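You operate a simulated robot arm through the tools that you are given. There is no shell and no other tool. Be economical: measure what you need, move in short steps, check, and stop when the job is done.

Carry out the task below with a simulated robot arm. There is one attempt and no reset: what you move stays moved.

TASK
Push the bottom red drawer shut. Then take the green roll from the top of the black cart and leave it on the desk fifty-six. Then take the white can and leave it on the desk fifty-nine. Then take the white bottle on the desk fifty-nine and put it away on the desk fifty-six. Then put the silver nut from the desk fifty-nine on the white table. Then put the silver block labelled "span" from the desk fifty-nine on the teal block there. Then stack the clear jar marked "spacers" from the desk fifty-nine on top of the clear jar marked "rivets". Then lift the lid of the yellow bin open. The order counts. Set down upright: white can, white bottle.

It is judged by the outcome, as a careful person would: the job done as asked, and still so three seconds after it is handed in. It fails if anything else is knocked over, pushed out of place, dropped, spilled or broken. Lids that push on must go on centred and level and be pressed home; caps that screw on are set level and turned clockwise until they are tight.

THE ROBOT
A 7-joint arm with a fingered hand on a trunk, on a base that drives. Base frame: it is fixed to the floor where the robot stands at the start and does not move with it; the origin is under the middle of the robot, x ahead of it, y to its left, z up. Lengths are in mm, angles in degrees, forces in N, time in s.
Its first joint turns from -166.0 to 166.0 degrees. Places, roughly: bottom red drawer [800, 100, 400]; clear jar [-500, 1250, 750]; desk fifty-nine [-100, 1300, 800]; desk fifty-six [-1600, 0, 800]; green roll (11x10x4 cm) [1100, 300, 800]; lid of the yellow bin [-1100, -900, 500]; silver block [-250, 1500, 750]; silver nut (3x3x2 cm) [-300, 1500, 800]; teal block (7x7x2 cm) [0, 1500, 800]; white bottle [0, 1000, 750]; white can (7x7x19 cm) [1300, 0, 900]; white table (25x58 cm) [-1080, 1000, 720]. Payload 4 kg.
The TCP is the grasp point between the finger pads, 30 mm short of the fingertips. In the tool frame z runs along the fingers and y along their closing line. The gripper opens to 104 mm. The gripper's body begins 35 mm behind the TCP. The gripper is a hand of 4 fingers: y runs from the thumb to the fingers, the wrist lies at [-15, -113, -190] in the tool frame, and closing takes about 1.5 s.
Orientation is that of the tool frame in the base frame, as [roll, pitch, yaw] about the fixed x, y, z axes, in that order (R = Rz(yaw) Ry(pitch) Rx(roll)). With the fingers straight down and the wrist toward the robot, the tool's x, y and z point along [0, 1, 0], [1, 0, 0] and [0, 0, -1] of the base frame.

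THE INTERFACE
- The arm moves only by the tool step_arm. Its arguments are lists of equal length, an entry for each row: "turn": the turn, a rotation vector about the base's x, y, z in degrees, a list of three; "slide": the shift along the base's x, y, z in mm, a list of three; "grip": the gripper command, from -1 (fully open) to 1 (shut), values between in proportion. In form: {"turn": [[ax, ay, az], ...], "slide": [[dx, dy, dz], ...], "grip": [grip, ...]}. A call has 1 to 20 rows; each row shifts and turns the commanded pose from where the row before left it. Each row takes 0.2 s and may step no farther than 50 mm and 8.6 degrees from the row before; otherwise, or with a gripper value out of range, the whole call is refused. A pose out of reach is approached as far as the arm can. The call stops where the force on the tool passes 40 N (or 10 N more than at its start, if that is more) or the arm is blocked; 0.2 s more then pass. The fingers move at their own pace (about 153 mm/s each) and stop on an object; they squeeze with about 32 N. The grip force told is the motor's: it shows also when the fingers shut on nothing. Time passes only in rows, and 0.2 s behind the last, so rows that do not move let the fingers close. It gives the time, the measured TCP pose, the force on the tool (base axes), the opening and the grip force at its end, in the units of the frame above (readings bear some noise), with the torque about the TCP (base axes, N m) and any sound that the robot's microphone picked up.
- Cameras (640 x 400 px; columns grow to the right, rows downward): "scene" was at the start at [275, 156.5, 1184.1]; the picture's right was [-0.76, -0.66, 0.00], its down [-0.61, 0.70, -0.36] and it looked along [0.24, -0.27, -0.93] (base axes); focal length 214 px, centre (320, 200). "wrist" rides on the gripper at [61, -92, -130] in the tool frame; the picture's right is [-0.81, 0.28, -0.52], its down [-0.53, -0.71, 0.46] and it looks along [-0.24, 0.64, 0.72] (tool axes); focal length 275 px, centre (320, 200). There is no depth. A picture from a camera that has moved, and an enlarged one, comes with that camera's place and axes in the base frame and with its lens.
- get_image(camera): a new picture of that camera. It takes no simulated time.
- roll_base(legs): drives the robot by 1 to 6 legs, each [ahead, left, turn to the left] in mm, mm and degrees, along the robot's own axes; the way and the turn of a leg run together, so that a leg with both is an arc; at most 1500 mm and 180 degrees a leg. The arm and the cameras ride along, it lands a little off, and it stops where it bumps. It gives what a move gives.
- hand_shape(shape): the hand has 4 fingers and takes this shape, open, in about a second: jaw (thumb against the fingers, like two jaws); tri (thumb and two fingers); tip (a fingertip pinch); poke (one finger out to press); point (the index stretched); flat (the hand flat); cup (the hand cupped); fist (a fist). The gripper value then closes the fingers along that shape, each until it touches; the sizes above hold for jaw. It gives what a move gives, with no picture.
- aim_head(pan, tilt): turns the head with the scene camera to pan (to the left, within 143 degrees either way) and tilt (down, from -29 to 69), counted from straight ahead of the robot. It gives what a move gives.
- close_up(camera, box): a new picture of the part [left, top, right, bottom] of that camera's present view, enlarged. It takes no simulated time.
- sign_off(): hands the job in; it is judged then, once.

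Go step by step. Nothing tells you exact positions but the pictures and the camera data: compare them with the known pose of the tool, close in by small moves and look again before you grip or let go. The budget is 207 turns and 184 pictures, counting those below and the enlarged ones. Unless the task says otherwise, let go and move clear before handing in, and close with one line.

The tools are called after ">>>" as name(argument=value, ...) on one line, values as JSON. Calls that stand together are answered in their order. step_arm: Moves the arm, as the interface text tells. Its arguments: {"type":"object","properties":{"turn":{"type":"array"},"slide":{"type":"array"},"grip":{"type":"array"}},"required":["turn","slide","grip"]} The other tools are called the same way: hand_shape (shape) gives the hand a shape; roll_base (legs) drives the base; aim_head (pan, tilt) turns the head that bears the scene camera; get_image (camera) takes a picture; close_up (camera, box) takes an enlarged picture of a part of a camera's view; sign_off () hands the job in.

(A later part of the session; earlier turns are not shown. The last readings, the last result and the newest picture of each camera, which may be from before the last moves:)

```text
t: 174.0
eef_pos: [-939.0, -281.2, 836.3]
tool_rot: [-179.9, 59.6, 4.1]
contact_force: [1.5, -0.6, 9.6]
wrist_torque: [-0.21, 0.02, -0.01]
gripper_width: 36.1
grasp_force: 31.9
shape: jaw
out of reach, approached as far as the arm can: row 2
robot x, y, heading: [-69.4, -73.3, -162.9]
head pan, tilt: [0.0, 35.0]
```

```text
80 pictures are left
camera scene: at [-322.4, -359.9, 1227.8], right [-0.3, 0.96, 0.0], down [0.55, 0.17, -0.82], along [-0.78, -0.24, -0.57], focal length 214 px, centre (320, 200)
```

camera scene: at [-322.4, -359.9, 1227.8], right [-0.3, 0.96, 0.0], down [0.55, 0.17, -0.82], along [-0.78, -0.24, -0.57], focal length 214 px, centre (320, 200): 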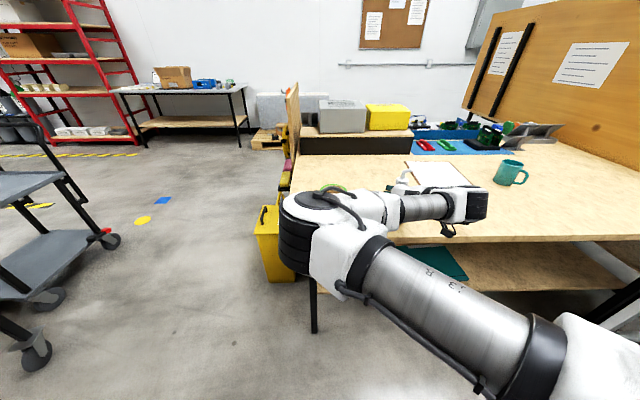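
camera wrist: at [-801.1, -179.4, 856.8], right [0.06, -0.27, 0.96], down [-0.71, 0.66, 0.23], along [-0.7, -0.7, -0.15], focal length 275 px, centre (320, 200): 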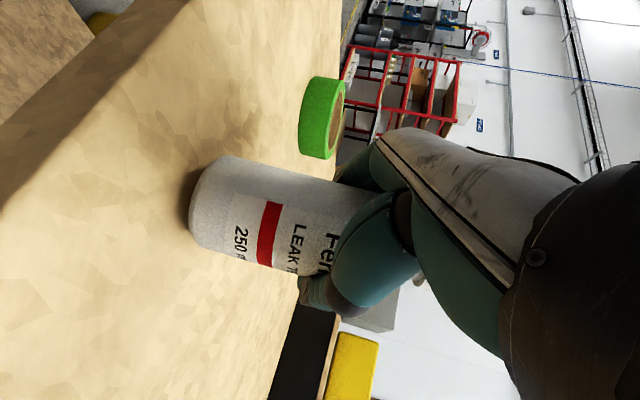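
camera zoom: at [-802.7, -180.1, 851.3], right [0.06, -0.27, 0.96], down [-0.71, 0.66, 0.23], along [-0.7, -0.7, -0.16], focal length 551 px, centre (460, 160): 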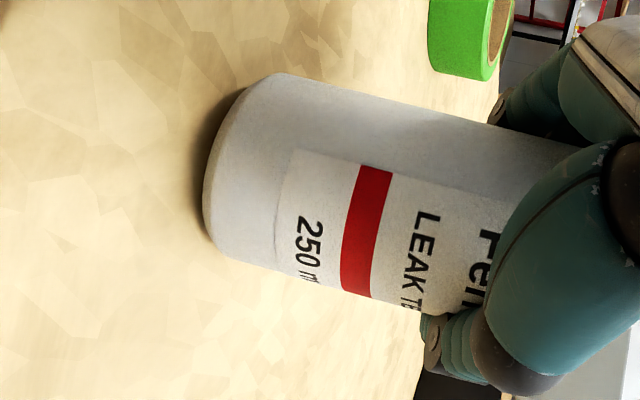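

The wrist can't pitch more here; pressing down a touch should seat the base flat within the pivoting grip.

>>> step_arm(turn=[[0, 0, 0], [0, 0, 0]], slide=[[0, 0, -3], [0, 0, -2]], grip=[1, 1])

>>> close_up(camera="wrist", box=[140, 120, 360, 320])

```text
t: 174.6
eef_pos: [-939.5, -282.5, 834.6]
tool_rot: [-179.7, 59.4, 4.3]
contact_force: [1.1, -0.4, 15.8]
wrist_torque: [-0.27, 0.01, 0.01]
gripper_width: 35.9
grasp_force: 31.2
shape: jaw
out of reach, approached as far as the arm can: row 2
robot x, y, heading: [-66.7, -71.4, -163.1]
head pan, tilt: [0.0, 35.0]
```

```text
2.00 times, centred on (250, 220) of wrist
camera zoom: at [-802.9, -180.2, 850.1], right [0.05, -0.27, 0.96], down [-0.71, 0.66, 0.23], along [-0.7, -0.7, -0.16], focal length 551 px, centre (460, 160)
```

zoom: 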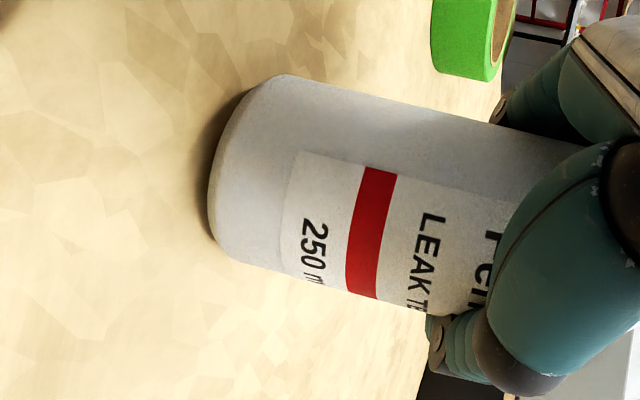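

I release gently.

>>> step_arm(turn=[[0, 0, 0], [0, 0, 0], [0, 0, 0], [0, 0, 0], [0, 0, 0], [0, 0, 0]], slide=[[0, 0, 0], [0, 0, 0], [0, 0, 0], [0, 0, 0], [0, 0, 0], [0, 0, 0]], grip=[0.3, 0.2, 0.1, 0, 0, 0])

>>> get_image(camera="wrist")

```text
t: 176.0
eef_pos: [-939.6, -282.1, 833.9]
tool_rot: [-179.3, 59.3, 4.8]
contact_force: [0.4, -0.1, 0.2]
wrist_torque: [0.0, -0.01, 0.0]
gripper_width: 51.7
grasp_force: 0.0
shape: jaw
robot x, y, heading: [-69.0, -67.9, -162.9]
head pan, tilt: [0.0, 35.0]
```

```text
78 pictures are left
camera wrist: at [-803.1, -180.3, 849.3], right [0.05, -0.27, 0.96], down [-0.71, 0.66, 0.23], along [-0.7, -0.7, -0.16], focal length 275 px, centre (320, 200)
```

wrist: 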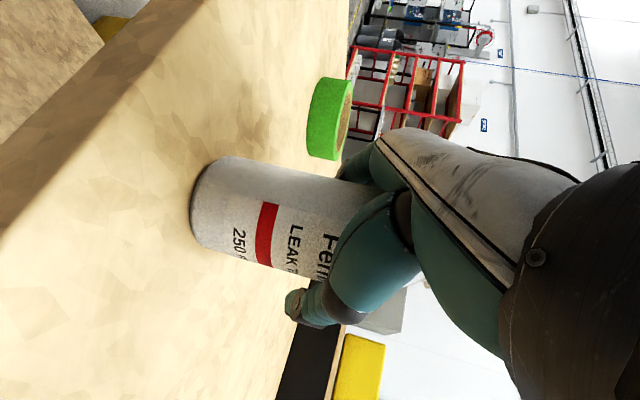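

The bottle stands by itself. I open fully and back out horizontally, slowly.

>>> step_arm(turn=[[0, 0, 0], [0, 0, 0], [0, 0, 0], [0, 0, 0], [0, 0, 0], [0, 0, 0]], slide=[[0, 0, 0], [0, 0, 0], [10, 0.7, 0], [10, 0.7, 0], [10, 0.7, 0], [10, 0.7, 0]], grip=[-0.4, -0.8, -0.8, -0.8, -0.8, -0.8])

>>> get_image(camera="wrist")

>>> get_image(camera="scene")

```text
t: 177.4
eef_pos: [-902.7, -280.3, 846.1]
tool_rot: [-179.6, 59.2, 4.5]
contact_force: [-0.3, 0.5, -0.3]
wrist_torque: [-0.01, -0.02, 0.0]
gripper_width: 93.4
grasp_force: 0.2
shape: jaw
out of reach, approached as far as the arm can: row 4, 5
robot x, y, heading: [-64.6, -70.1, -162.7]
head pan, tilt: [0.0, 35.0]
```

```text
77 pictures are left
camera wrist: at [-765.8, -178.3, 860.4], right [0.05, -0.27, 0.96], down [-0.71, 0.66, 0.23], along [-0.7, -0.7, -0.16], focal length 275 px, centre (320, 200)
```

wrist: 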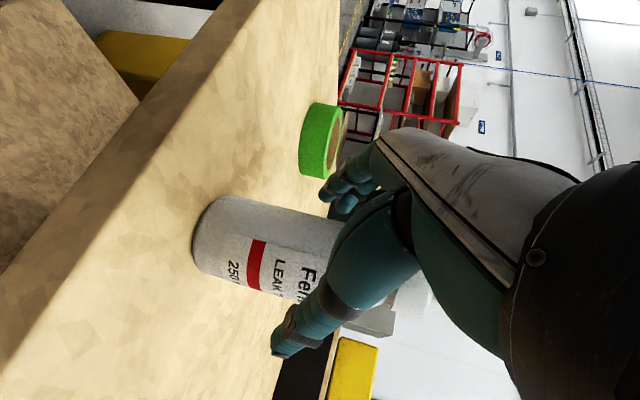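

```text
76 pictures are left
camera scene: at [-322.8, -360.0, 1227.7], right [-0.3, 0.96, 0.0], down [0.55, 0.17, -0.82], along [-0.78, -0.24, -0.57], focal length 214 px, centre (320, 200)
```

scene: 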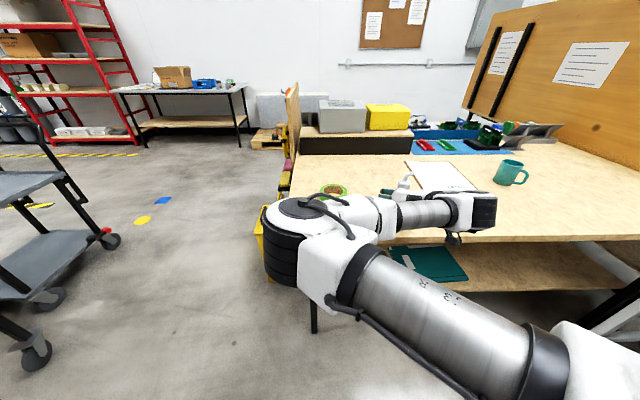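

The arm is near its inner limit, so I back out with the base along the hand's axis.

>>> roll_base(legs=[[-146, 35, 0]])

>>> get_image(camera="wrist")

>>> get_image(camera="scene")

```text
t: 178.8
eef_pos: [-751.7, -270.3, 844.8]
tool_rot: [-179.7, 59.3, 4.3]
contact_force: [-0.3, 0.8, 0.1]
wrist_torque: [-0.03, 0.02, -0.01]
gripper_width: 93.8
grasp_force: 0.0
shape: jaw
robot x, y, heading: [85.6, -60.5, -162.8]
head pan, tilt: [0.0, 35.0]
```

```text
75 pictures are left
camera wrist: at [-615.0, -168.2, 860.3], right [0.05, -0.27, 0.96], down [-0.71, 0.66, 0.23], along [-0.7, -0.7, -0.16], focal length 275 px, centre (320, 200)
```

wrist: 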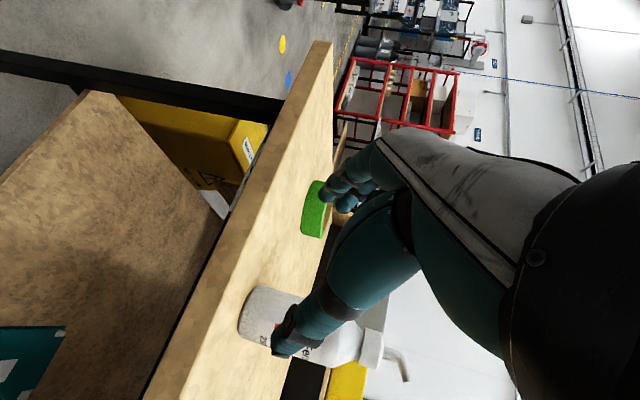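

```text
74 pictures are left
camera scene: at [-172.0, -350.0, 1227.7], right [-0.3, 0.96, 0.0], down [0.55, 0.17, -0.82], along [-0.78, -0.24, -0.57], focal length 214 px, centre (320, 200)
```

scene: 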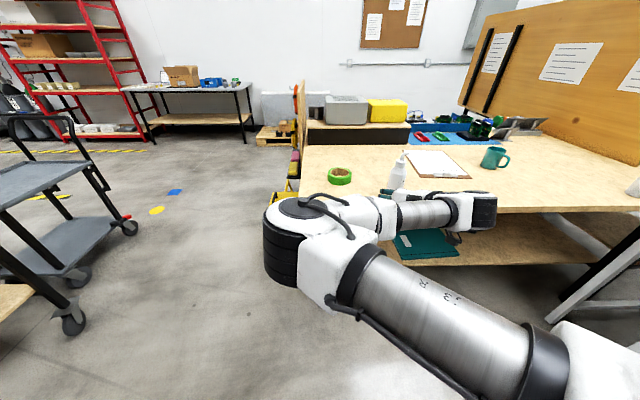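

The bottle stands upright on desk fifty-six. Now I raise the hand and turn it back to pointing straight down.

>>> step_arm(turn=[[0, 0, 0], [0, 0, 0], [0, 0, 0], [0.5, -7.5, 0], [0.5, -7.5, 0], [0.5, -7.5, 0], [0.5, -7.5, 0], [0.5, -7.5, 0], [0.5, -7.5, 0], [0.5, -7.5, 0], [0.5, -7.5, 0]], slide=[[0, 0, 40], [0, 0, 40], [0, 0, 40], [0, 0, 20], [0, 0, 20], [0, 0, 20], [0, 0, 0], [0, 0, 0], [0, 0, 0], [0, 0, 0], [0, 0, 0]], grip=[-1, -1, -1, -1, -1, -1, -1, -1, -1, -1, -1])

>>> step_arm(turn=[[0, 0, -8.2], [0, 0, -8.2], [0, 0, -8.2], [0, 0, -8.2], [0, 0, -8.2], [0, 0, -8.2], [0, 0, -8.2], [0, 0, -8.2], [0, 0, -8.2], [0, 0, -8.2]], slide=[[0, 0, 0], [0, 0, 0], [0, 0, 0], [0, 0, 0], [0, 0, 0], [0, 0, 0], [0, 0, 0], [0, 0, 0], [0, 0, 0], [0, 0, 0]], grip=[-1, -1, -1, -1, -1, -1, -1, -1, -1, -1])

>>> get_image(camera="scene")

```text
t: 181.2
eef_pos: [-751.1, -271.3, 1025.6]
tool_rot: [179.9, -0.9, 4.0]
contact_force: [-0.1, -0.7, 0.3]
wrist_torque: [-0.01, 0.01, 0.01]
gripper_width: 103.6
grasp_force: 0.0
shape: jaw
robot x, y, heading: [85.0, -59.8, -162.9]
head pan, tilt: [0.0, 35.0]
```

```text
t: 183.4
eef_pos: [-750.8, -269.4, 1024.4]
tool_rot: [179.9, -0.8, -78.0]
contact_force: [0.2, 0.1, 0.4]
wrist_torque: [-0.02, -0.02, -0.02]
gripper_width: 103.6
grasp_force: 0.0
shape: jaw
robot x, y, heading: [83.0, -61.1, -162.7]
head pan, tilt: [0.0, 35.0]
```

```text
73 pictures are left
camera scene: at [-172.2, -349.6, 1227.8], right [-0.29, 0.96, 0.0], down [0.55, 0.17, -0.82], along [-0.78, -0.24, -0.57], focal length 214 px, centre (320, 200)
```

scene: 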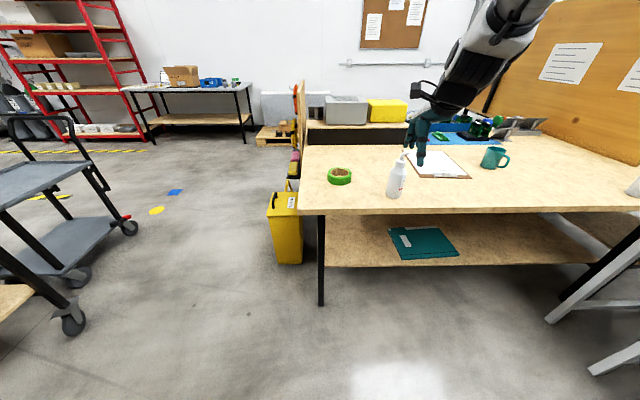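

Both done there. Next the silver nut on desk fifty-nine. I raise the hand and drive round to face that desk.

>>> step_arm(turn=[[0, 0, 0], [0, 0, 0]], slide=[[25, 8, 40], [25, 8, 40]], grip=[-1, -1])

>>> roll_base(legs=[[140, 0, 0], [0, 0, -90], [0, -200, 0], [450, 0, 0]])

>>> aim_head(pan=0, tilt=45)

>>> get_image(camera="scene")

>>> get_image(camera="wrist")

```text
t: 184.0
eef_pos: [-702.1, -254.9, 1104.5]
tool_rot: [179.9, -0.7, -77.9]
contact_force: [-0.3, -0.1, -0.9]
wrist_torque: [0.03, 0.01, 0.01]
gripper_width: 103.4
grasp_force: 0.1
shape: jaw
robot x, y, heading: [84.3, -63.6, -162.8]
head pan, tilt: [0.0, 35.0]
```

```text
t: 192.7
eef_pos: [-156.6, 1176.3, 1105.2]
tool_rot: [180.0, -0.9, -169.2]
contact_force: [-0.9, -0.8, 0.0]
wrist_torque: [0.04, 0.01, 0.01]
gripper_width: 103.6
grasp_force: 0.1
shape: jaw
robot x, y, heading: [17.5, 383.2, 106.0]
head pan, tilt: [0.0, 35.0]
```

```text
t: 193.4
eef_pos: [-157.2, 1175.5, 1105.0]
tool_rot: [179.8, -0.9, -169.1]
contact_force: [-0.8, 1.2, -0.4]
wrist_torque: [-0.03, -0.01, 0.0]
gripper_width: 103.7
grasp_force: 0.0
shape: jaw
robot x, y, heading: [21.0, 388.7, 106.0]
head pan, tilt: [0.0, 45.0]
```

```text
72 pictures are left
camera scene: at [-263.2, 639.9, 1213.0], right [0.96, 0.27, 0.0], down [0.19, -0.68, -0.71], along [-0.19, 0.68, -0.71], focal length 214 px, centre (320, 200)
```

scene: 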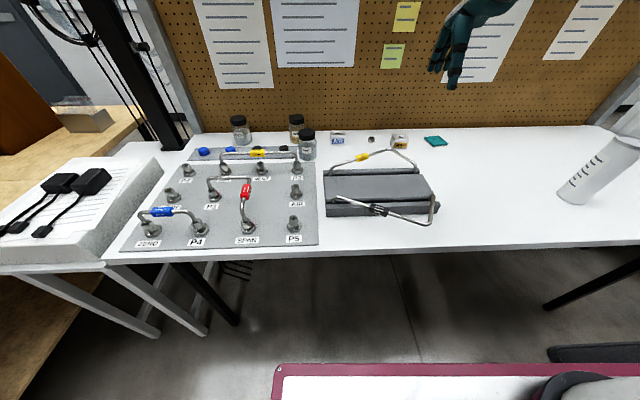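

```text
71 pictures are left
camera wrist: at [-198.1, 1074.8, 1237.0], right [0.75, 0.42, 0.51], down [0.65, -0.6, -0.46], along [0.11, 0.68, -0.73], focal length 275 px, centre (320, 200)
```

wrist: 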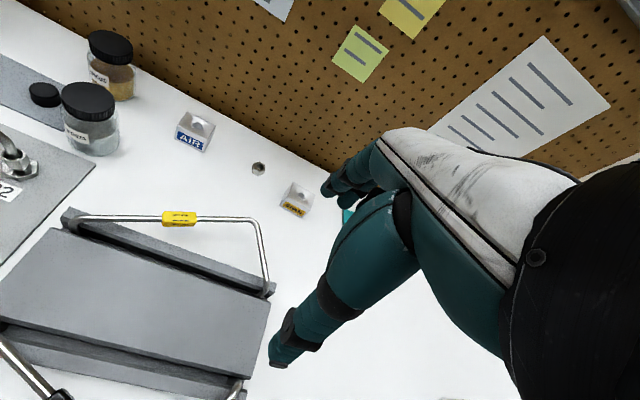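

The nut is at about (-279, 1475). I drive forward as far as the desk edge allows and bring the hand over the nut, partly closed to keep off the pegboard.

>>> roll_base(legs=[[162, 0, 1.4]])

>>> get_image(camera="wrist")

```text
t: 194.8
eef_pos: [-223.0, 1325.4, 1104.3]
tool_rot: [180.0, -0.8, -167.8]
contact_force: [-0.1, -0.5, 0.6]
wrist_torque: [-0.01, 0.02, -0.03]
gripper_width: 103.5
grasp_force: 0.1
shape: jaw
robot x, y, heading: [-29.2, 544.2, 107.4]
head pan, tilt: [0.0, 45.0]
```

```text
70 pictures are left
camera wrist: at [-261.3, 1224.5, 1237.0], right [0.74, 0.44, 0.51], down [0.66, -0.58, -0.46], along [0.09, 0.68, -0.73], focal length 275 px, centre (320, 200)
```

wrist: 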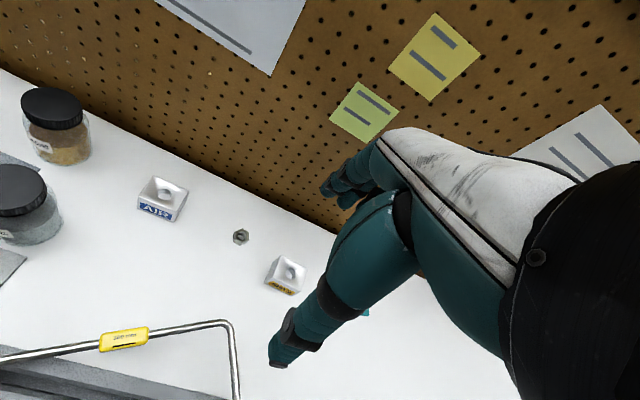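

>>> step_arm(turn=[[0, 0, 0], [0, 0, 0], [0, 0, 0], [0, 0, 0], [0, 0, 0], [0, 0, 0], [0, 0, 0], [0, 0, 0]], slide=[[-14, 34, -20], [-14, 34, -20], [-14, 34, -20], [-13, 34, -20], [0, 0, -40], [0, 0, -40], [0, 0, -40], [0, 0, -20]], grip=[-0.3, -0.3, -0.3, -0.3, -0.3, -0.3, -0.3, -0.3])

>>> get_image(camera="wrist")

>>> close_up(camera="scene", box=[290, 60, 450, 160])

```text
t: 196.6
eef_pos: [-275.4, 1462.4, 883.5]
tool_rot: [179.8, -0.9, -167.7]
contact_force: [-0.1, 0.5, 0.7]
wrist_torque: [0.02, 0.01, 0.03]
gripper_width: 67.9
grasp_force: 0.1
shape: jaw
robot x, y, heading: [-26.3, 539.9, 107.2]
head pan, tilt: [0.0, 45.0]
```

```text
69 pictures are left
camera wrist: at [-315.4, 1360.4, 1016.7], right [0.74, 0.44, 0.51], down [0.66, -0.58, -0.47], along [0.09, 0.68, -0.73], focal length 275 px, centre (320, 200)
```

wrist: 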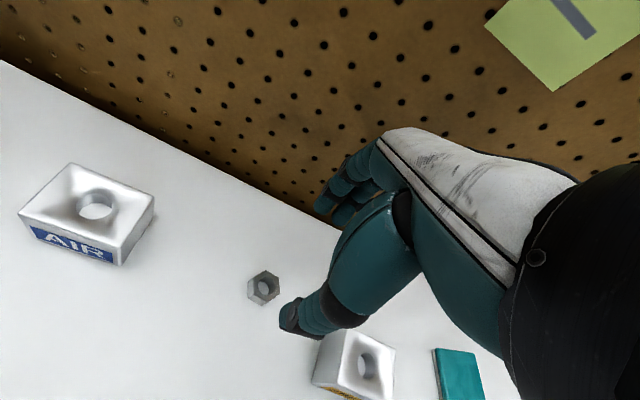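

```text
4.00 times, centred on (370, 110) of scene
camera zoom: at [-315.6, 788.0, 1212.9], right [0.95, 0.3, 0.0], down [0.21, -0.68, -0.71], along [-0.21, 0.68, -0.71], focal length 858 px, centre (120, 560)
```

zoom: 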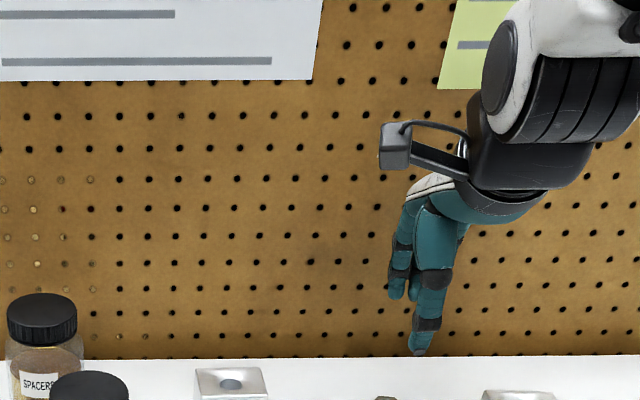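

Well centred over the nut. I descend and close.

>>> step_arm(turn=[[0, 0, 0], [0, 0, 0], [0, 0, 0], [0, 0, 0]], slide=[[-1, 0, -35], [0, 0, -30], [0, 0, -20], [0, 0, -10]], grip=[-0.3, -0.3, -0.3, -0.3])

>>> get_image(camera="wrist")

```text
t: 197.6
eef_pos: [-278.3, 1463.1, 789.3]
tool_rot: [179.7, -0.8, -167.7]
contact_force: [-0.5, 0.5, 7.4]
wrist_torque: [0.07, -0.04, -0.01]
gripper_width: 67.8
grasp_force: 0.1
shape: jaw
robot x, y, heading: [-28.8, 544.5, 107.2]
head pan, tilt: [0.0, 45.0]
```

```text
67 pictures are left
camera wrist: at [-317.2, 1360.4, 922.4], right [0.74, 0.44, 0.51], down [0.66, -0.58, -0.47], along [0.09, 0.68, -0.72], focal length 275 px, centre (320, 200)
```

wrist: 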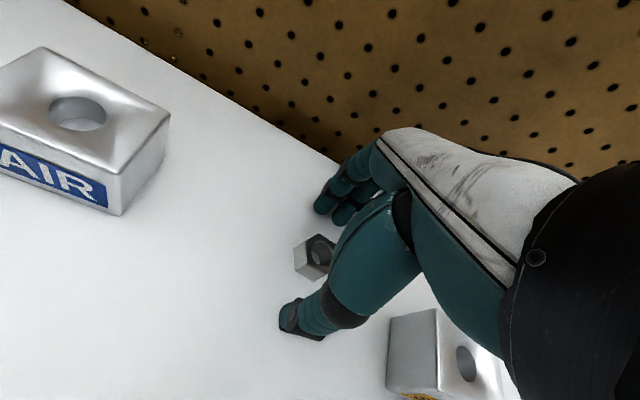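

Fingertips just touch the desk with the nut between them. I ease up 2 mm and close.

>>> step_arm(turn=[[0, 0, 0], [0, 0, 0], [0, 0, 0], [0, 0, 0], [0, 0, 0], [0, 0, 0], [0, 0, 0]], slide=[[0, 0, 3], [0, 0, 0], [0, 0, 0], [0, 0, 0], [0, 0, 0], [0, 0, 0], [0, 0, 0]], grip=[-0.2, 0.2, 0.6, 1, 1, 1, 1])

>>> step_arm(turn=[[0, 0, 0], [0, 0, 0], [0, 0, 0]], slide=[[0, 0, 15], [0, 0, 30], [0, 0, 40]], grip=[1, 1, 1])

>>> get_image(camera="wrist")

```text
t: 199.2
eef_pos: [-278.6, 1462.6, 793.2]
tool_rot: [179.9, -0.8, -167.7]
contact_force: [0.2, 0.9, 1.2]
wrist_torque: [0.01, 0.04, 0.0]
gripper_width: 18.4
grasp_force: 32.2
shape: jaw
robot x, y, heading: [-26.3, 538.0, 107.2]
head pan, tilt: [0.0, 45.0]
```

```text
t: 200.0
eef_pos: [-279.5, 1461.2, 877.7]
tool_rot: [179.9, -0.8, -167.8]
contact_force: [0.0, -0.9, -1.5]
wrist_torque: [-0.02, 0.02, 0.0]
gripper_width: 18.1
grasp_force: 31.8
shape: jaw
robot x, y, heading: [-31.8, 540.2, 107.2]
head pan, tilt: [0.0, 45.0]
```

```text
66 pictures are left
camera wrist: at [-317.5, 1360.1, 1009.9], right [0.74, 0.44, 0.51], down [0.66, -0.59, -0.46], along [0.09, 0.68, -0.73], focal length 275 px, centre (320, 200)
```

wrist: 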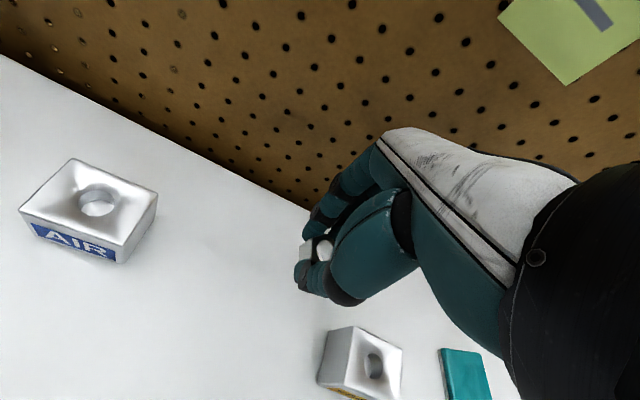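

The nut is held. I raise and retract, then drive left to the white table.

>>> step_arm(turn=[[0, 0, 0], [0, 0, 0], [0, 0, 0], [0, 0, 0], [0, 0, 0], [0, 0, 0]], slide=[[0, 0, 40], [0, 0, 45], [8, -26, 40], [8, -26, 40], [8, -26, 30], [8, -26, 0]], grip=[1, 1, 1, 1, 1, 1])

>>> roll_base(legs=[[-200, 0, 0], [0, 500, 0]])

>>> get_image(camera="scene")

```text
t: 201.4
eef_pos: [-246.5, 1356.5, 1072.1]
tool_rot: [179.9, -0.9, -167.8]
contact_force: [-0.7, -0.5, -0.7]
wrist_torque: [-0.01, 0.0, 0.02]
gripper_width: 18.0
grasp_force: 31.4
shape: jaw
robot x, y, heading: [-27.4, 543.1, 107.4]
head pan, tilt: [0.0, 45.0]
```

```text
t: 205.6
eef_pos: [-663.6, 1019.3, 1072.2]
tool_rot: [179.8, -0.8, -167.9]
contact_force: [0.4, 0.9, -0.3]
wrist_torque: [0.01, -0.03, 0.02]
gripper_width: 18.2
grasp_force: 31.8
shape: jaw
robot x, y, heading: [-442.4, 204.1, 107.0]
head pan, tilt: [0.0, 45.0]
```

```text
65 pictures are left
camera scene: at [-734.0, 451.0, 1212.9], right [0.96, 0.29, 0.0], down [0.21, -0.68, -0.71], along [-0.21, 0.68, -0.71], focal length 214 px, centre (320, 200)
```

scene: 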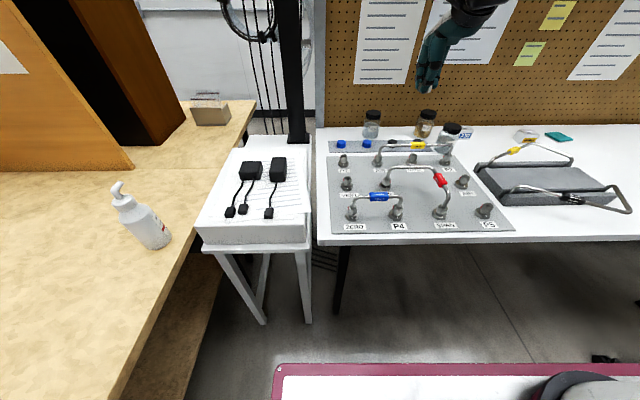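

>>> close_up(camera="scene", box=[170, 110, 350, 290])

```text
2.22 times, centred on (260, 200) of scene
camera zoom: at [-734.0, 451.0, 1212.9], right [0.96, 0.29, 0.0], down [0.21, -0.68, -0.71], along [-0.21, 0.68, -0.71], focal length 477 px, centre (453, 200)
```

zoom: 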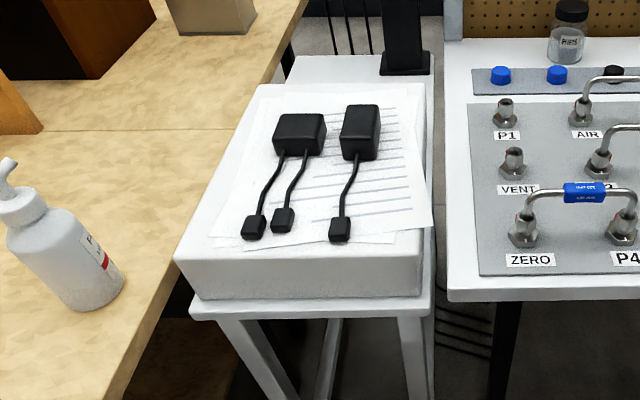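

A white box with papers and adapters covers most of the white table; the free table surface is the strip behind the box. I drive closer to look at it.

>>> roll_base(legs=[[0, 108, 0.4], [180, 0, 0]])

>>> aim_head(pan=15, tilt=45)

>>> get_image(camera="scene")

>>> get_image(camera="wrist")

```text
t: 207.9
eef_pos: [-826.4, 1159.3, 1071.8]
tool_rot: [179.9, -0.8, -167.7]
contact_force: [0.2, 0.8, 0.0]
wrist_torque: [0.0, 0.02, 0.0]
gripper_width: 18.0
grasp_force: 32.3
shape: jaw
robot x, y, heading: [-600.8, 345.3, 107.7]
head pan, tilt: [0.0, 45.0]
```

```text
t: 208.6
eef_pos: [-827.5, 1159.9, 1072.7]
tool_rot: [179.8, -0.7, -167.6]
contact_force: [0.0, 0.5, -0.1]
wrist_torque: [0.02, -0.01, 0.01]
gripper_width: 18.1
grasp_force: 32.2
shape: jaw
robot x, y, heading: [-603.1, 345.1, 107.4]
head pan, tilt: [15.0, 45.0]
```

```text
63 pictures are left
camera scene: at [-913.6, 581.2, 1212.9], right [0.84, 0.54, 0.0], down [0.38, -0.6, -0.71], along [-0.38, 0.6, -0.71], focal length 214 px, centre (320, 200)
```

scene: 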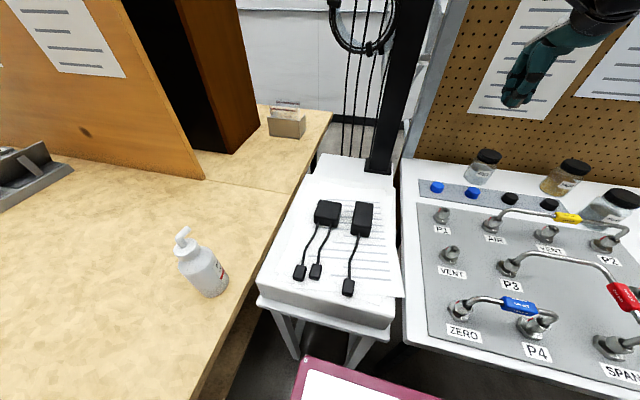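

```text
62 pictures are left
camera wrist: at [-865.9, 1057.3, 1204.9], right [0.74, 0.44, 0.51], down [0.67, -0.58, -0.46], along [0.09, 0.68, -0.73], focal length 275 px, centre (320, 200)
```

wrist: 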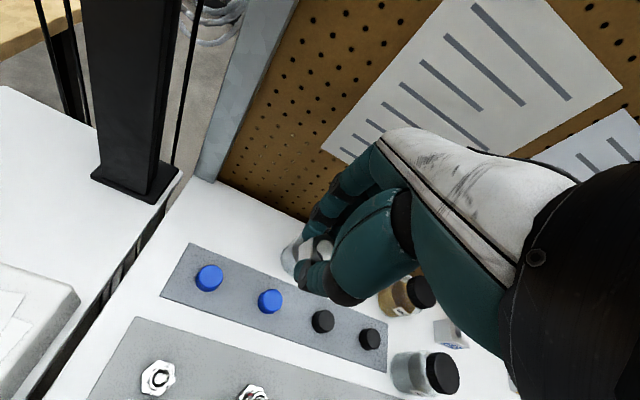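

From the wrist view, the strip between box and pole base is about 160 mm deep. I carry the nut over its middle, about (-1068, 1133).

>>> step_arm(turn=[[0, 0, 3], [0, 0, 3], [0, 0, 3], [0, 0, 3], [0, 0, 3], [0, 0, 0], [0, 0, 0], [0, 0, 0]], slide=[[-48, -5, 0], [-48, -5, 0], [-48, -5, 0], [-48, -6, 0], [-48, -6, 0], [0, 0, -45], [0, 0, -45], [0, 0, -45]], grip=[1, 1, 1, 1, 1, 1, 1, 1])

>>> get_image(camera="wrist")

>>> get_image(camera="scene")

```text
t: 210.4
eef_pos: [-1067.6, 1132.7, 937.8]
tool_rot: [179.9, -0.8, -152.5]
contact_force: [-0.1, -0.2, 0.5]
wrist_torque: [-0.02, 0.0, 0.02]
gripper_width: 18.0
grasp_force: 31.6
shape: jaw
robot x, y, heading: [-605.5, 345.2, 107.7]
head pan, tilt: [15.0, 45.0]
```

```text
61 pictures are left
camera wrist: at [-1077.6, 1023.8, 1070.1], right [0.6, 0.62, 0.51], down [0.79, -0.39, -0.47], along [-0.09, 0.68, -0.73], focal length 275 px, centre (320, 200)
```

wrist: 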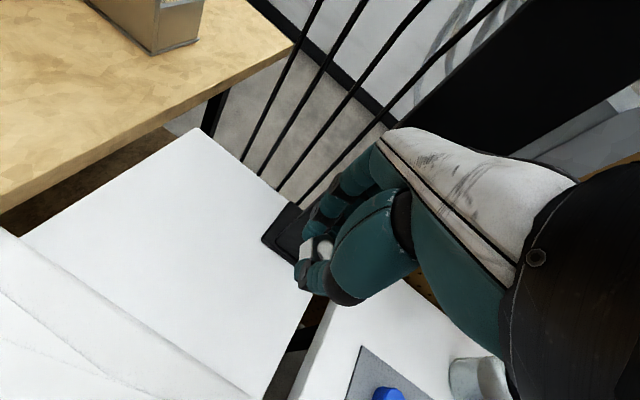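

```text
60 pictures are left
camera scene: at [-913.5, 580.9, 1213.0], right [0.84, 0.54, 0.0], down [0.38, -0.6, -0.71], along [-0.38, 0.6, -0.71], focal length 214 px, centre (320, 200)
```

scene: 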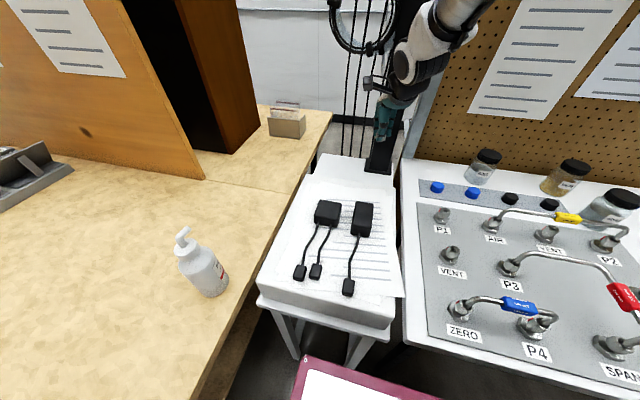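

The spot beneath is bare table. I shift slightly away from the edges and lower, then feel for contact.

>>> step_arm(turn=[[0, 0, 0], [0, 0, 0], [0, 0, 0], [0, 0, 0], [0, 0, 0]], slide=[[-25, 5, -25], [0, 0, -35], [0, 0, -30], [0, 0, -20], [0, 0, -10]], grip=[1, 1, 1, 1, 1])

>>> get_image(camera="wrist")

```text
t: 211.6
eef_pos: [-1092.0, 1137.8, 817.7]
tool_rot: [179.9, -0.7, -152.6]
contact_force: [0.5, -0.4, -0.5]
wrist_torque: [-0.03, 0.04, -0.02]
gripper_width: 18.0
grasp_force: 31.8
shape: jaw
robot x, y, heading: [-609.8, 346.3, 107.3]
head pan, tilt: [15.0, 45.0]
```

```text
59 pictures are left
camera wrist: at [-1103.4, 1029.0, 950.0], right [0.6, 0.62, 0.51], down [0.8, -0.39, -0.46], along [-0.09, 0.68, -0.73], focal length 275 px, centre (320, 200)
```

wrist: 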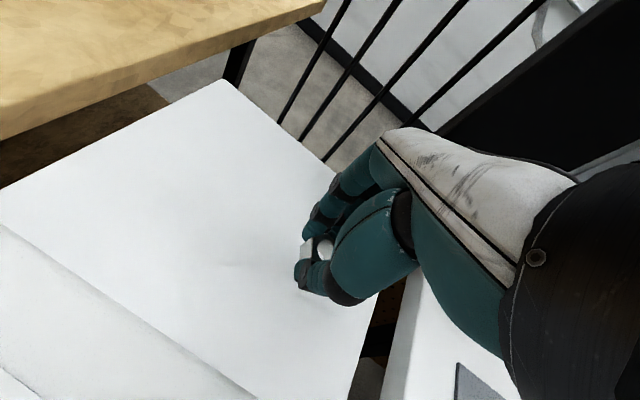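

>>> step_arm(turn=[[0, 0, 0], [0, 0, 0], [0, 0, 0], [0, 0, 0], [0, 0, 0]], slide=[[0, 0, -8], [0, 0, -7], [0, 0, -6], [0, 0, -5], [0, 0, -4]], grip=[1, 1, 1, 1, 1])

>>> close_up(camera="wrist", box=[220, 160, 420, 360])

```text
t: 212.8
eef_pos: [-1092.0, 1137.6, 787.3]
tool_rot: [179.8, -0.8, -152.7]
contact_force: [-0.4, -0.3, 0.3]
wrist_torque: [-0.02, 0.01, 0.01]
gripper_width: 17.6
grasp_force: 32.0
shape: jaw
robot x, y, heading: [-605.3, 344.0, 107.4]
head pan, tilt: [15.0, 45.0]
```

```text
2.00 times, centred on (320, 260) of wrist
camera zoom: at [-1103.2, 1029.2, 920.0], right [0.6, 0.62, 0.51], down [0.79, -0.39, -0.46], along [-0.09, 0.68, -0.73], focal length 551 px, centre (320, 80)
```

zoom: 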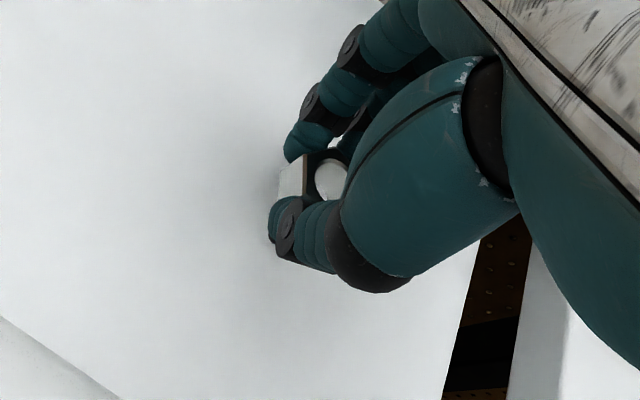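

>>> step_arm(turn=[[0, 0, 0], [0, 0, 0], [0, 0, 0]], slide=[[0, 0, -6], [0, 0, -5], [0, 0, -4]], grip=[1, 1, 1])

>>> step_arm(turn=[[0, 0, 0], [0, 0, 0], [0, 0, 0]], slide=[[0, 0, -4], [0, 0, -3], [0, 0, -3]], grip=[1, 1, 1])

```text
t: 213.6
eef_pos: [-1092.3, 1137.6, 772.8]
tool_rot: [180.0, -0.8, -152.6]
contact_force: [-0.5, 0.2, -0.3]
wrist_torque: [-0.01, 0.01, -0.02]
gripper_width: 17.5
grasp_force: 31.3
shape: jaw
robot x, y, heading: [-607.8, 347.0, 107.6]
head pan, tilt: [15.0, 45.0]
```

```text
t: 214.4
eef_pos: [-1092.8, 1136.9, 762.9]
tool_rot: [179.7, -0.9, -152.6]
contact_force: [0.3, 0.2, -0.3]
wrist_torque: [-0.02, -0.01, 0.03]
gripper_width: 17.7
grasp_force: 32.1
shape: jaw
robot x, y, heading: [-608.2, 348.9, 107.7]
head pan, tilt: [15.0, 45.0]
```

>>> step_arm(turn=[[0, 0, 0], [0, 0, 0], [0, 0, 0], [0, 0, 0]], slide=[[0, 0, -3], [0, 0, -3], [0, 0, -3], [0, 0, -3]], grip=[1, 1, 1, 1])

>>> close_up(camera="wrist", box=[220, 160, 420, 360])

```text
t: 215.4
eef_pos: [-1093.6, 1137.8, 752.5]
tool_rot: [179.9, -0.8, -152.6]
contact_force: [0.0, -1.5, 5.6]
wrist_torque: [0.05, -0.01, 0.02]
gripper_width: 18.0
grasp_force: 31.6
shape: jaw
robot x, y, heading: [-604.5, 343.3, 107.5]
head pan, tilt: [15.0, 45.0]
```

```text
2.00 times, centred on (320, 260) of wrist
camera zoom: at [-1103.2, 1028.7, 883.7], right [0.6, 0.62, 0.51], down [0.79, -0.39, -0.47], along [-0.09, 0.68, -0.73], focal length 551 px, centre (320, 80)
```

zoom: 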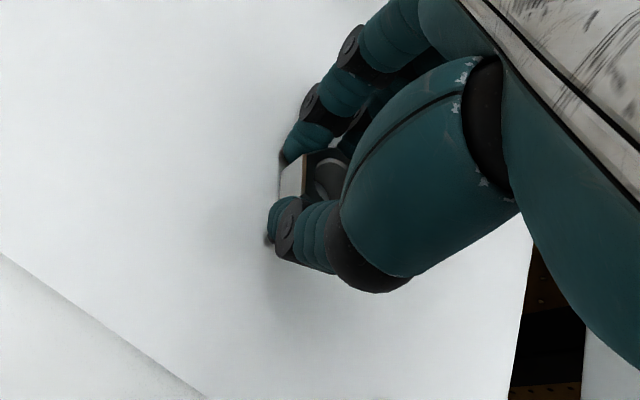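

Contact with the table. I release and lift.

>>> step_arm(turn=[[0, 0, 0], [0, 0, 0], [0, 0, 0], [0, 0, 0], [0, 0, 0], [0, 0, 0], [0, 0, 0], [0, 0, 0]], slide=[[0, 0, 0], [0, 0, 0], [0, 0, 0], [0, 0, 30], [0, 0, 45], [0, 0, 45], [0, 0, 45], [0, 0, 45]], grip=[0.4, 0, -0.2, -0.2, -0.2, -0.2, -0.2, -0.2])

>>> get_image(camera="wrist")

```text
t: 217.2
eef_pos: [-1093.4, 1136.4, 960.4]
tool_rot: [179.9, -0.8, -152.7]
contact_force: [0.1, 0.1, 0.0]
wrist_torque: [0.03, 0.03, 0.01]
gripper_width: 61.9
grasp_force: 0.0
shape: jaw
robot x, y, heading: [-604.8, 343.5, 107.3]
head pan, tilt: [15.0, 45.0]
```

```text
56 pictures are left
camera wrist: at [-1103.2, 1028.8, 1093.0], right [0.6, 0.62, 0.51], down [0.8, -0.39, -0.46], along [-0.09, 0.68, -0.73], focal length 275 px, centre (320, 200)
```

wrist: 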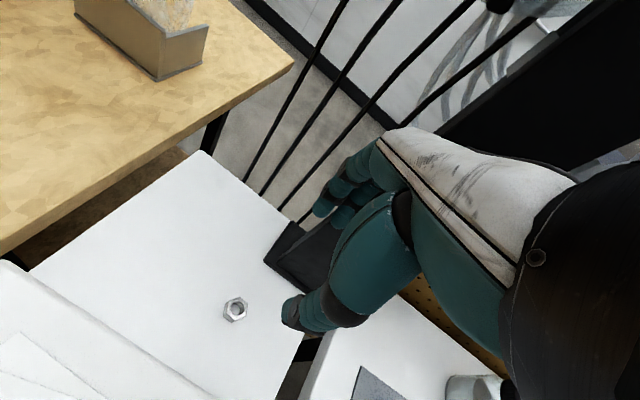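

The nut lies on the white table. Now I raise, back off and go to the desk's silver "SPAN" block and the teal block.

>>> step_arm(turn=[[0, 0, -3], [0, 0, -3], [0, 0, -3], [0, 0, -3]], slide=[[15, -25, 35], [15, -25, 35], [15, -25, 35], [15, -25, 30]], grip=[-0.5, -0.5, -0.5, -0.5])

>>> roll_base(legs=[[-150, 0, 0], [0, -720, 0], [175, 0, 0]])

>>> aim_head(pan=-5, tilt=45)

>>> get_image(camera="scene")

>>> get_image(camera="wrist")

```text
t: 218.2
eef_pos: [-1033.5, 1037.8, 1095.7]
tool_rot: [179.9, -0.9, -164.7]
contact_force: [0.3, 0.6, 0.3]
wrist_torque: [0.0, 0.0, -0.01]
gripper_width: 77.7
grasp_force: 0.1
shape: jaw
robot x, y, heading: [-603.9, 346.1, 107.4]
head pan, tilt: [15.0, 45.0]
```

```text
t: 224.2
eef_pos: [-350.0, 1277.6, 1096.7]
tool_rot: [179.9, -0.9, -165.0]
contact_force: [-0.2, 0.2, 1.0]
wrist_torque: [-0.01, 0.02, -0.03]
gripper_width: 77.9
grasp_force: 0.0
shape: jaw
robot x, y, heading: [73.6, 583.6, 107.3]
head pan, tilt: [15.0, 45.0]
```

```text
t: 225.0
eef_pos: [-349.9, 1278.1, 1096.3]
tool_rot: [180.0, -0.7, -165.0]
contact_force: [-0.1, -0.3, 0.2]
wrist_torque: [-0.03, 0.0, 0.0]
gripper_width: 77.7
grasp_force: 0.0
shape: jaw
robot x, y, heading: [71.0, 583.5, 107.1]
head pan, tilt: [-5.0, 45.0]
```

```text
55 pictures are left
camera scene: at [-208.0, 831.0, 1212.9], right [0.98, 0.21, 0.0], down [0.15, -0.69, -0.71], along [-0.15, 0.69, -0.71], focal length 214 px, centre (320, 200)
```

scene: 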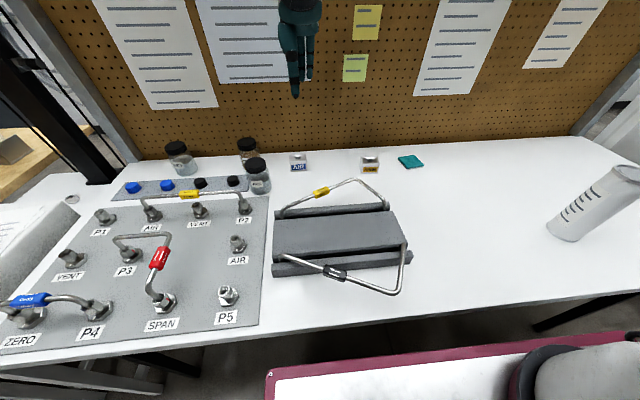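

```text
54 pictures are left
camera wrist: at [-384.2, 1174.0, 1228.5], right [0.72, 0.48, 0.51], down [0.69, -0.55, -0.46], along [0.06, 0.68, -0.73], focal length 275 px, centre (320, 200)
```

wrist: 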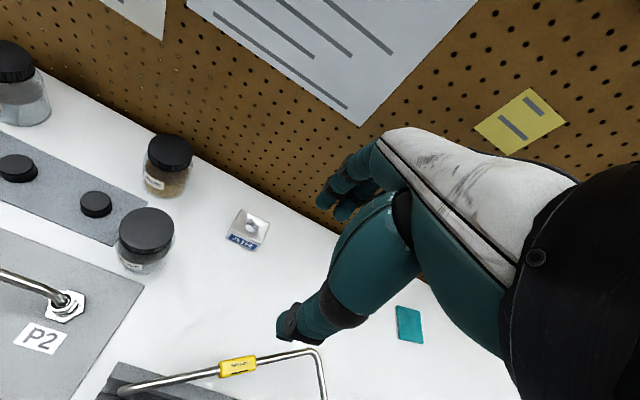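

>>> close_up(camera="scene", box=[340, 140, 440, 190])

```text
6.40 times, centred on (390, 165) of scene
camera zoom: at [-208.0, 831.0, 1212.9], right [0.98, 0.21, 0.0], down [0.15, -0.69, -0.71], along [-0.15, 0.69, -0.71], focal length 1373 px, centre (-128, 424)
```

zoom: 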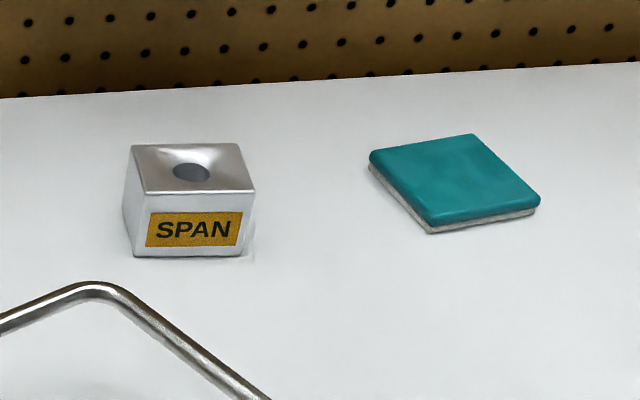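

SPAN block centre about (-171, 1463), 60×45×42 mm; teal block centre (-26, 1517), top z≈770. I move over the SPAN block.

>>> step_arm(turn=[[0, 0, 0], [0, 0, 0], [0, 0, 0], [0, 0, 0], [0, 0, 0], [0, 0, 0], [0, 0, 0], [0, 0, 0], [0, 0, 0]], slide=[[30, 31, -10], [30, 31, -20], [30, 31, -20], [30, 31, -20], [30, 31, -20], [29, 30, -20], [0, 0, -40], [0, 0, -40], [0, 0, -20]], grip=[-0.7, -0.7, -0.7, -0.7, -0.7, -0.7, -0.7, -0.7, -0.7])

>>> get_image(camera="wrist")

>>> close_up(camera="scene", box=[300, 90, 460, 190])

```text
t: 227.0
eef_pos: [-171.3, 1464.6, 885.4]
tool_rot: [179.8, -0.8, -165.0]
contact_force: [0.1, 0.9, 0.1]
wrist_torque: [0.0, -0.04, 0.0]
gripper_width: 88.3
grasp_force: 0.0
shape: jaw
robot x, y, heading: [68.9, 581.7, 107.0]
head pan, tilt: [-5.0, 45.0]
```

```text
52 pictures are left
camera wrist: at [-205.3, 1359.8, 1018.7], right [0.72, 0.48, 0.51], down [0.69, -0.55, -0.46], along [0.06, 0.69, -0.73], focal length 275 px, centre (320, 200)
```

wrist: 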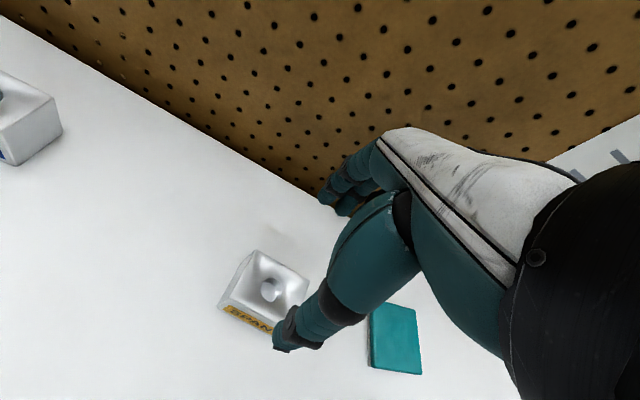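

```text
4.00 times, centred on (380, 140) of scene
camera zoom: at [-207.8, 830.9, 1213.0], right [0.98, 0.21, 0.0], down [0.15, -0.69, -0.71], along [-0.15, 0.69, -0.71], focal length 858 px, centre (80, 440)
```

zoom: 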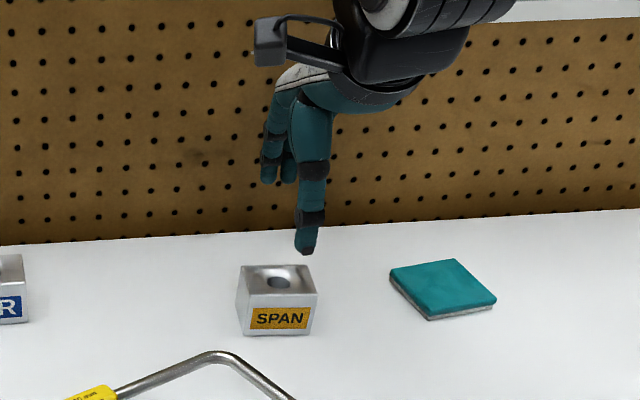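

>>> step_arm(turn=[[0, 0, 0], [0, 0, 0], [0, 0, 0], [0, 0, 0], [0, 0, 0], [0, 0, 0], [0, 0, 0], [0, 0, 0], [0, 0, 0]], slide=[[1, -4, -30], [0, 0, -30], [0, 0, -20], [0, 0, -12], [0, 0, 0], [0, 0, 0], [0, 0, 0], [0, 0, 0], [0, 0, 0]], grip=[-0.7, -0.7, -0.7, -0.7, -0.3, 0.2, 0.7, 1, 1])

>>> close_up(camera="scene", box=[300, 90, 460, 190])

```text
t: 229.0
eef_pos: [-170.6, 1459.0, 794.3]
tool_rot: [179.8, -0.9, -165.0]
contact_force: [0.3, -0.4, 0.5]
wrist_torque: [-0.02, -0.02, -0.01]
gripper_width: 40.1
grasp_force: 32.0
shape: jaw
robot x, y, heading: [73.7, 581.2, 107.4]
head pan, tilt: [-5.0, 45.0]
```

```text
4.00 times, centred on (380, 140) of scene
camera zoom: at [-207.9, 831.1, 1212.9], right [0.98, 0.21, 0.0], down [0.15, -0.69, -0.71], along [-0.15, 0.69, -0.71], focal length 858 px, centre (80, 440)
```

zoom: 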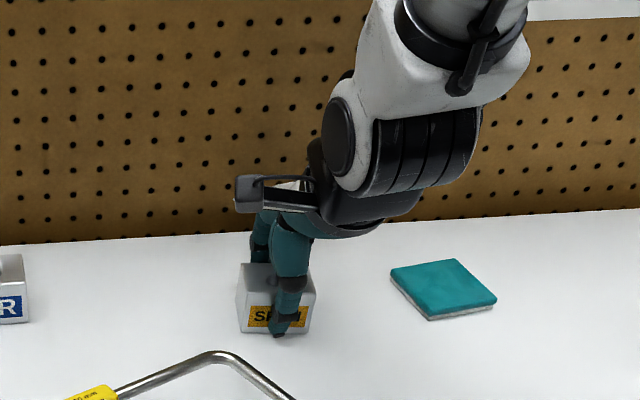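

Block gripped. I lift 60 mm, carry it over the teal block and align.

>>> step_arm(turn=[[0, 0, 0], [0, 0, 0], [0, 0, 3.5], [0, 0, 3.5], [0, 0, 3.5], [0, 0, 3.5]], slide=[[0, 0, 25], [0, 0, 35], [37, 15, 0], [38, 15, 0], [37, 15, 0], [38, 15, 0]], grip=[1, 1, 1, 1, 1, 1])

>>> close_up(camera="scene", box=[340, 110, 500, 210])

>>> get_image(camera="wrist")

```text
t: 230.4
eef_pos: [-22.4, 1516.8, 853.3]
tool_rot: [179.8, -0.8, -150.8]
contact_force: [-0.3, -0.5, -1.3]
wrist_torque: [0.01, -0.08, 0.0]
gripper_width: 39.7
grasp_force: 32.2
shape: jaw
robot x, y, heading: [72.6, 583.0, 107.2]
head pan, tilt: [-5.0, 45.0]
```

```text
4.00 times, centred on (420, 160) of scene
camera zoom: at [-208.6, 830.7, 1212.8], right [0.98, 0.21, 0.0], down [0.15, -0.69, -0.71], along [-0.15, 0.69, -0.71], focal length 858 px, centre (-80, 360)
```

zoom: 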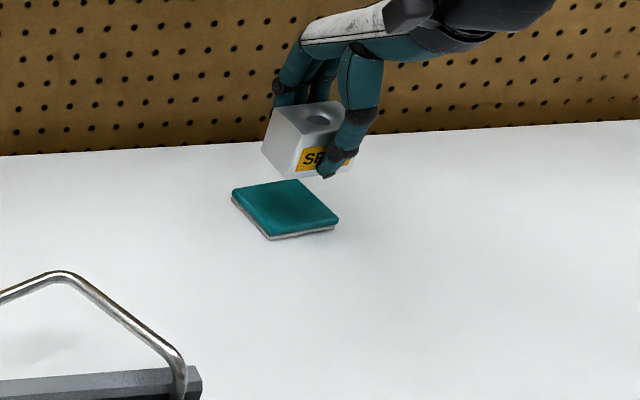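

```text
48 pictures are left
camera wrist: at [-29.8, 1408.8, 986.4], right [0.58, 0.64, 0.51], down [0.81, -0.36, -0.46], along [-0.11, 0.68, -0.73], focal length 275 px, centre (320, 200)
```

wrist: 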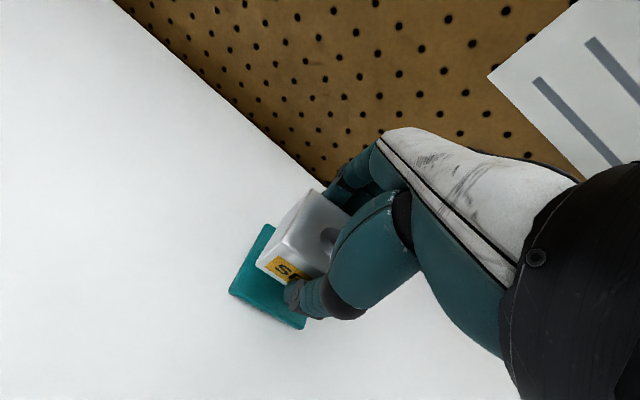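

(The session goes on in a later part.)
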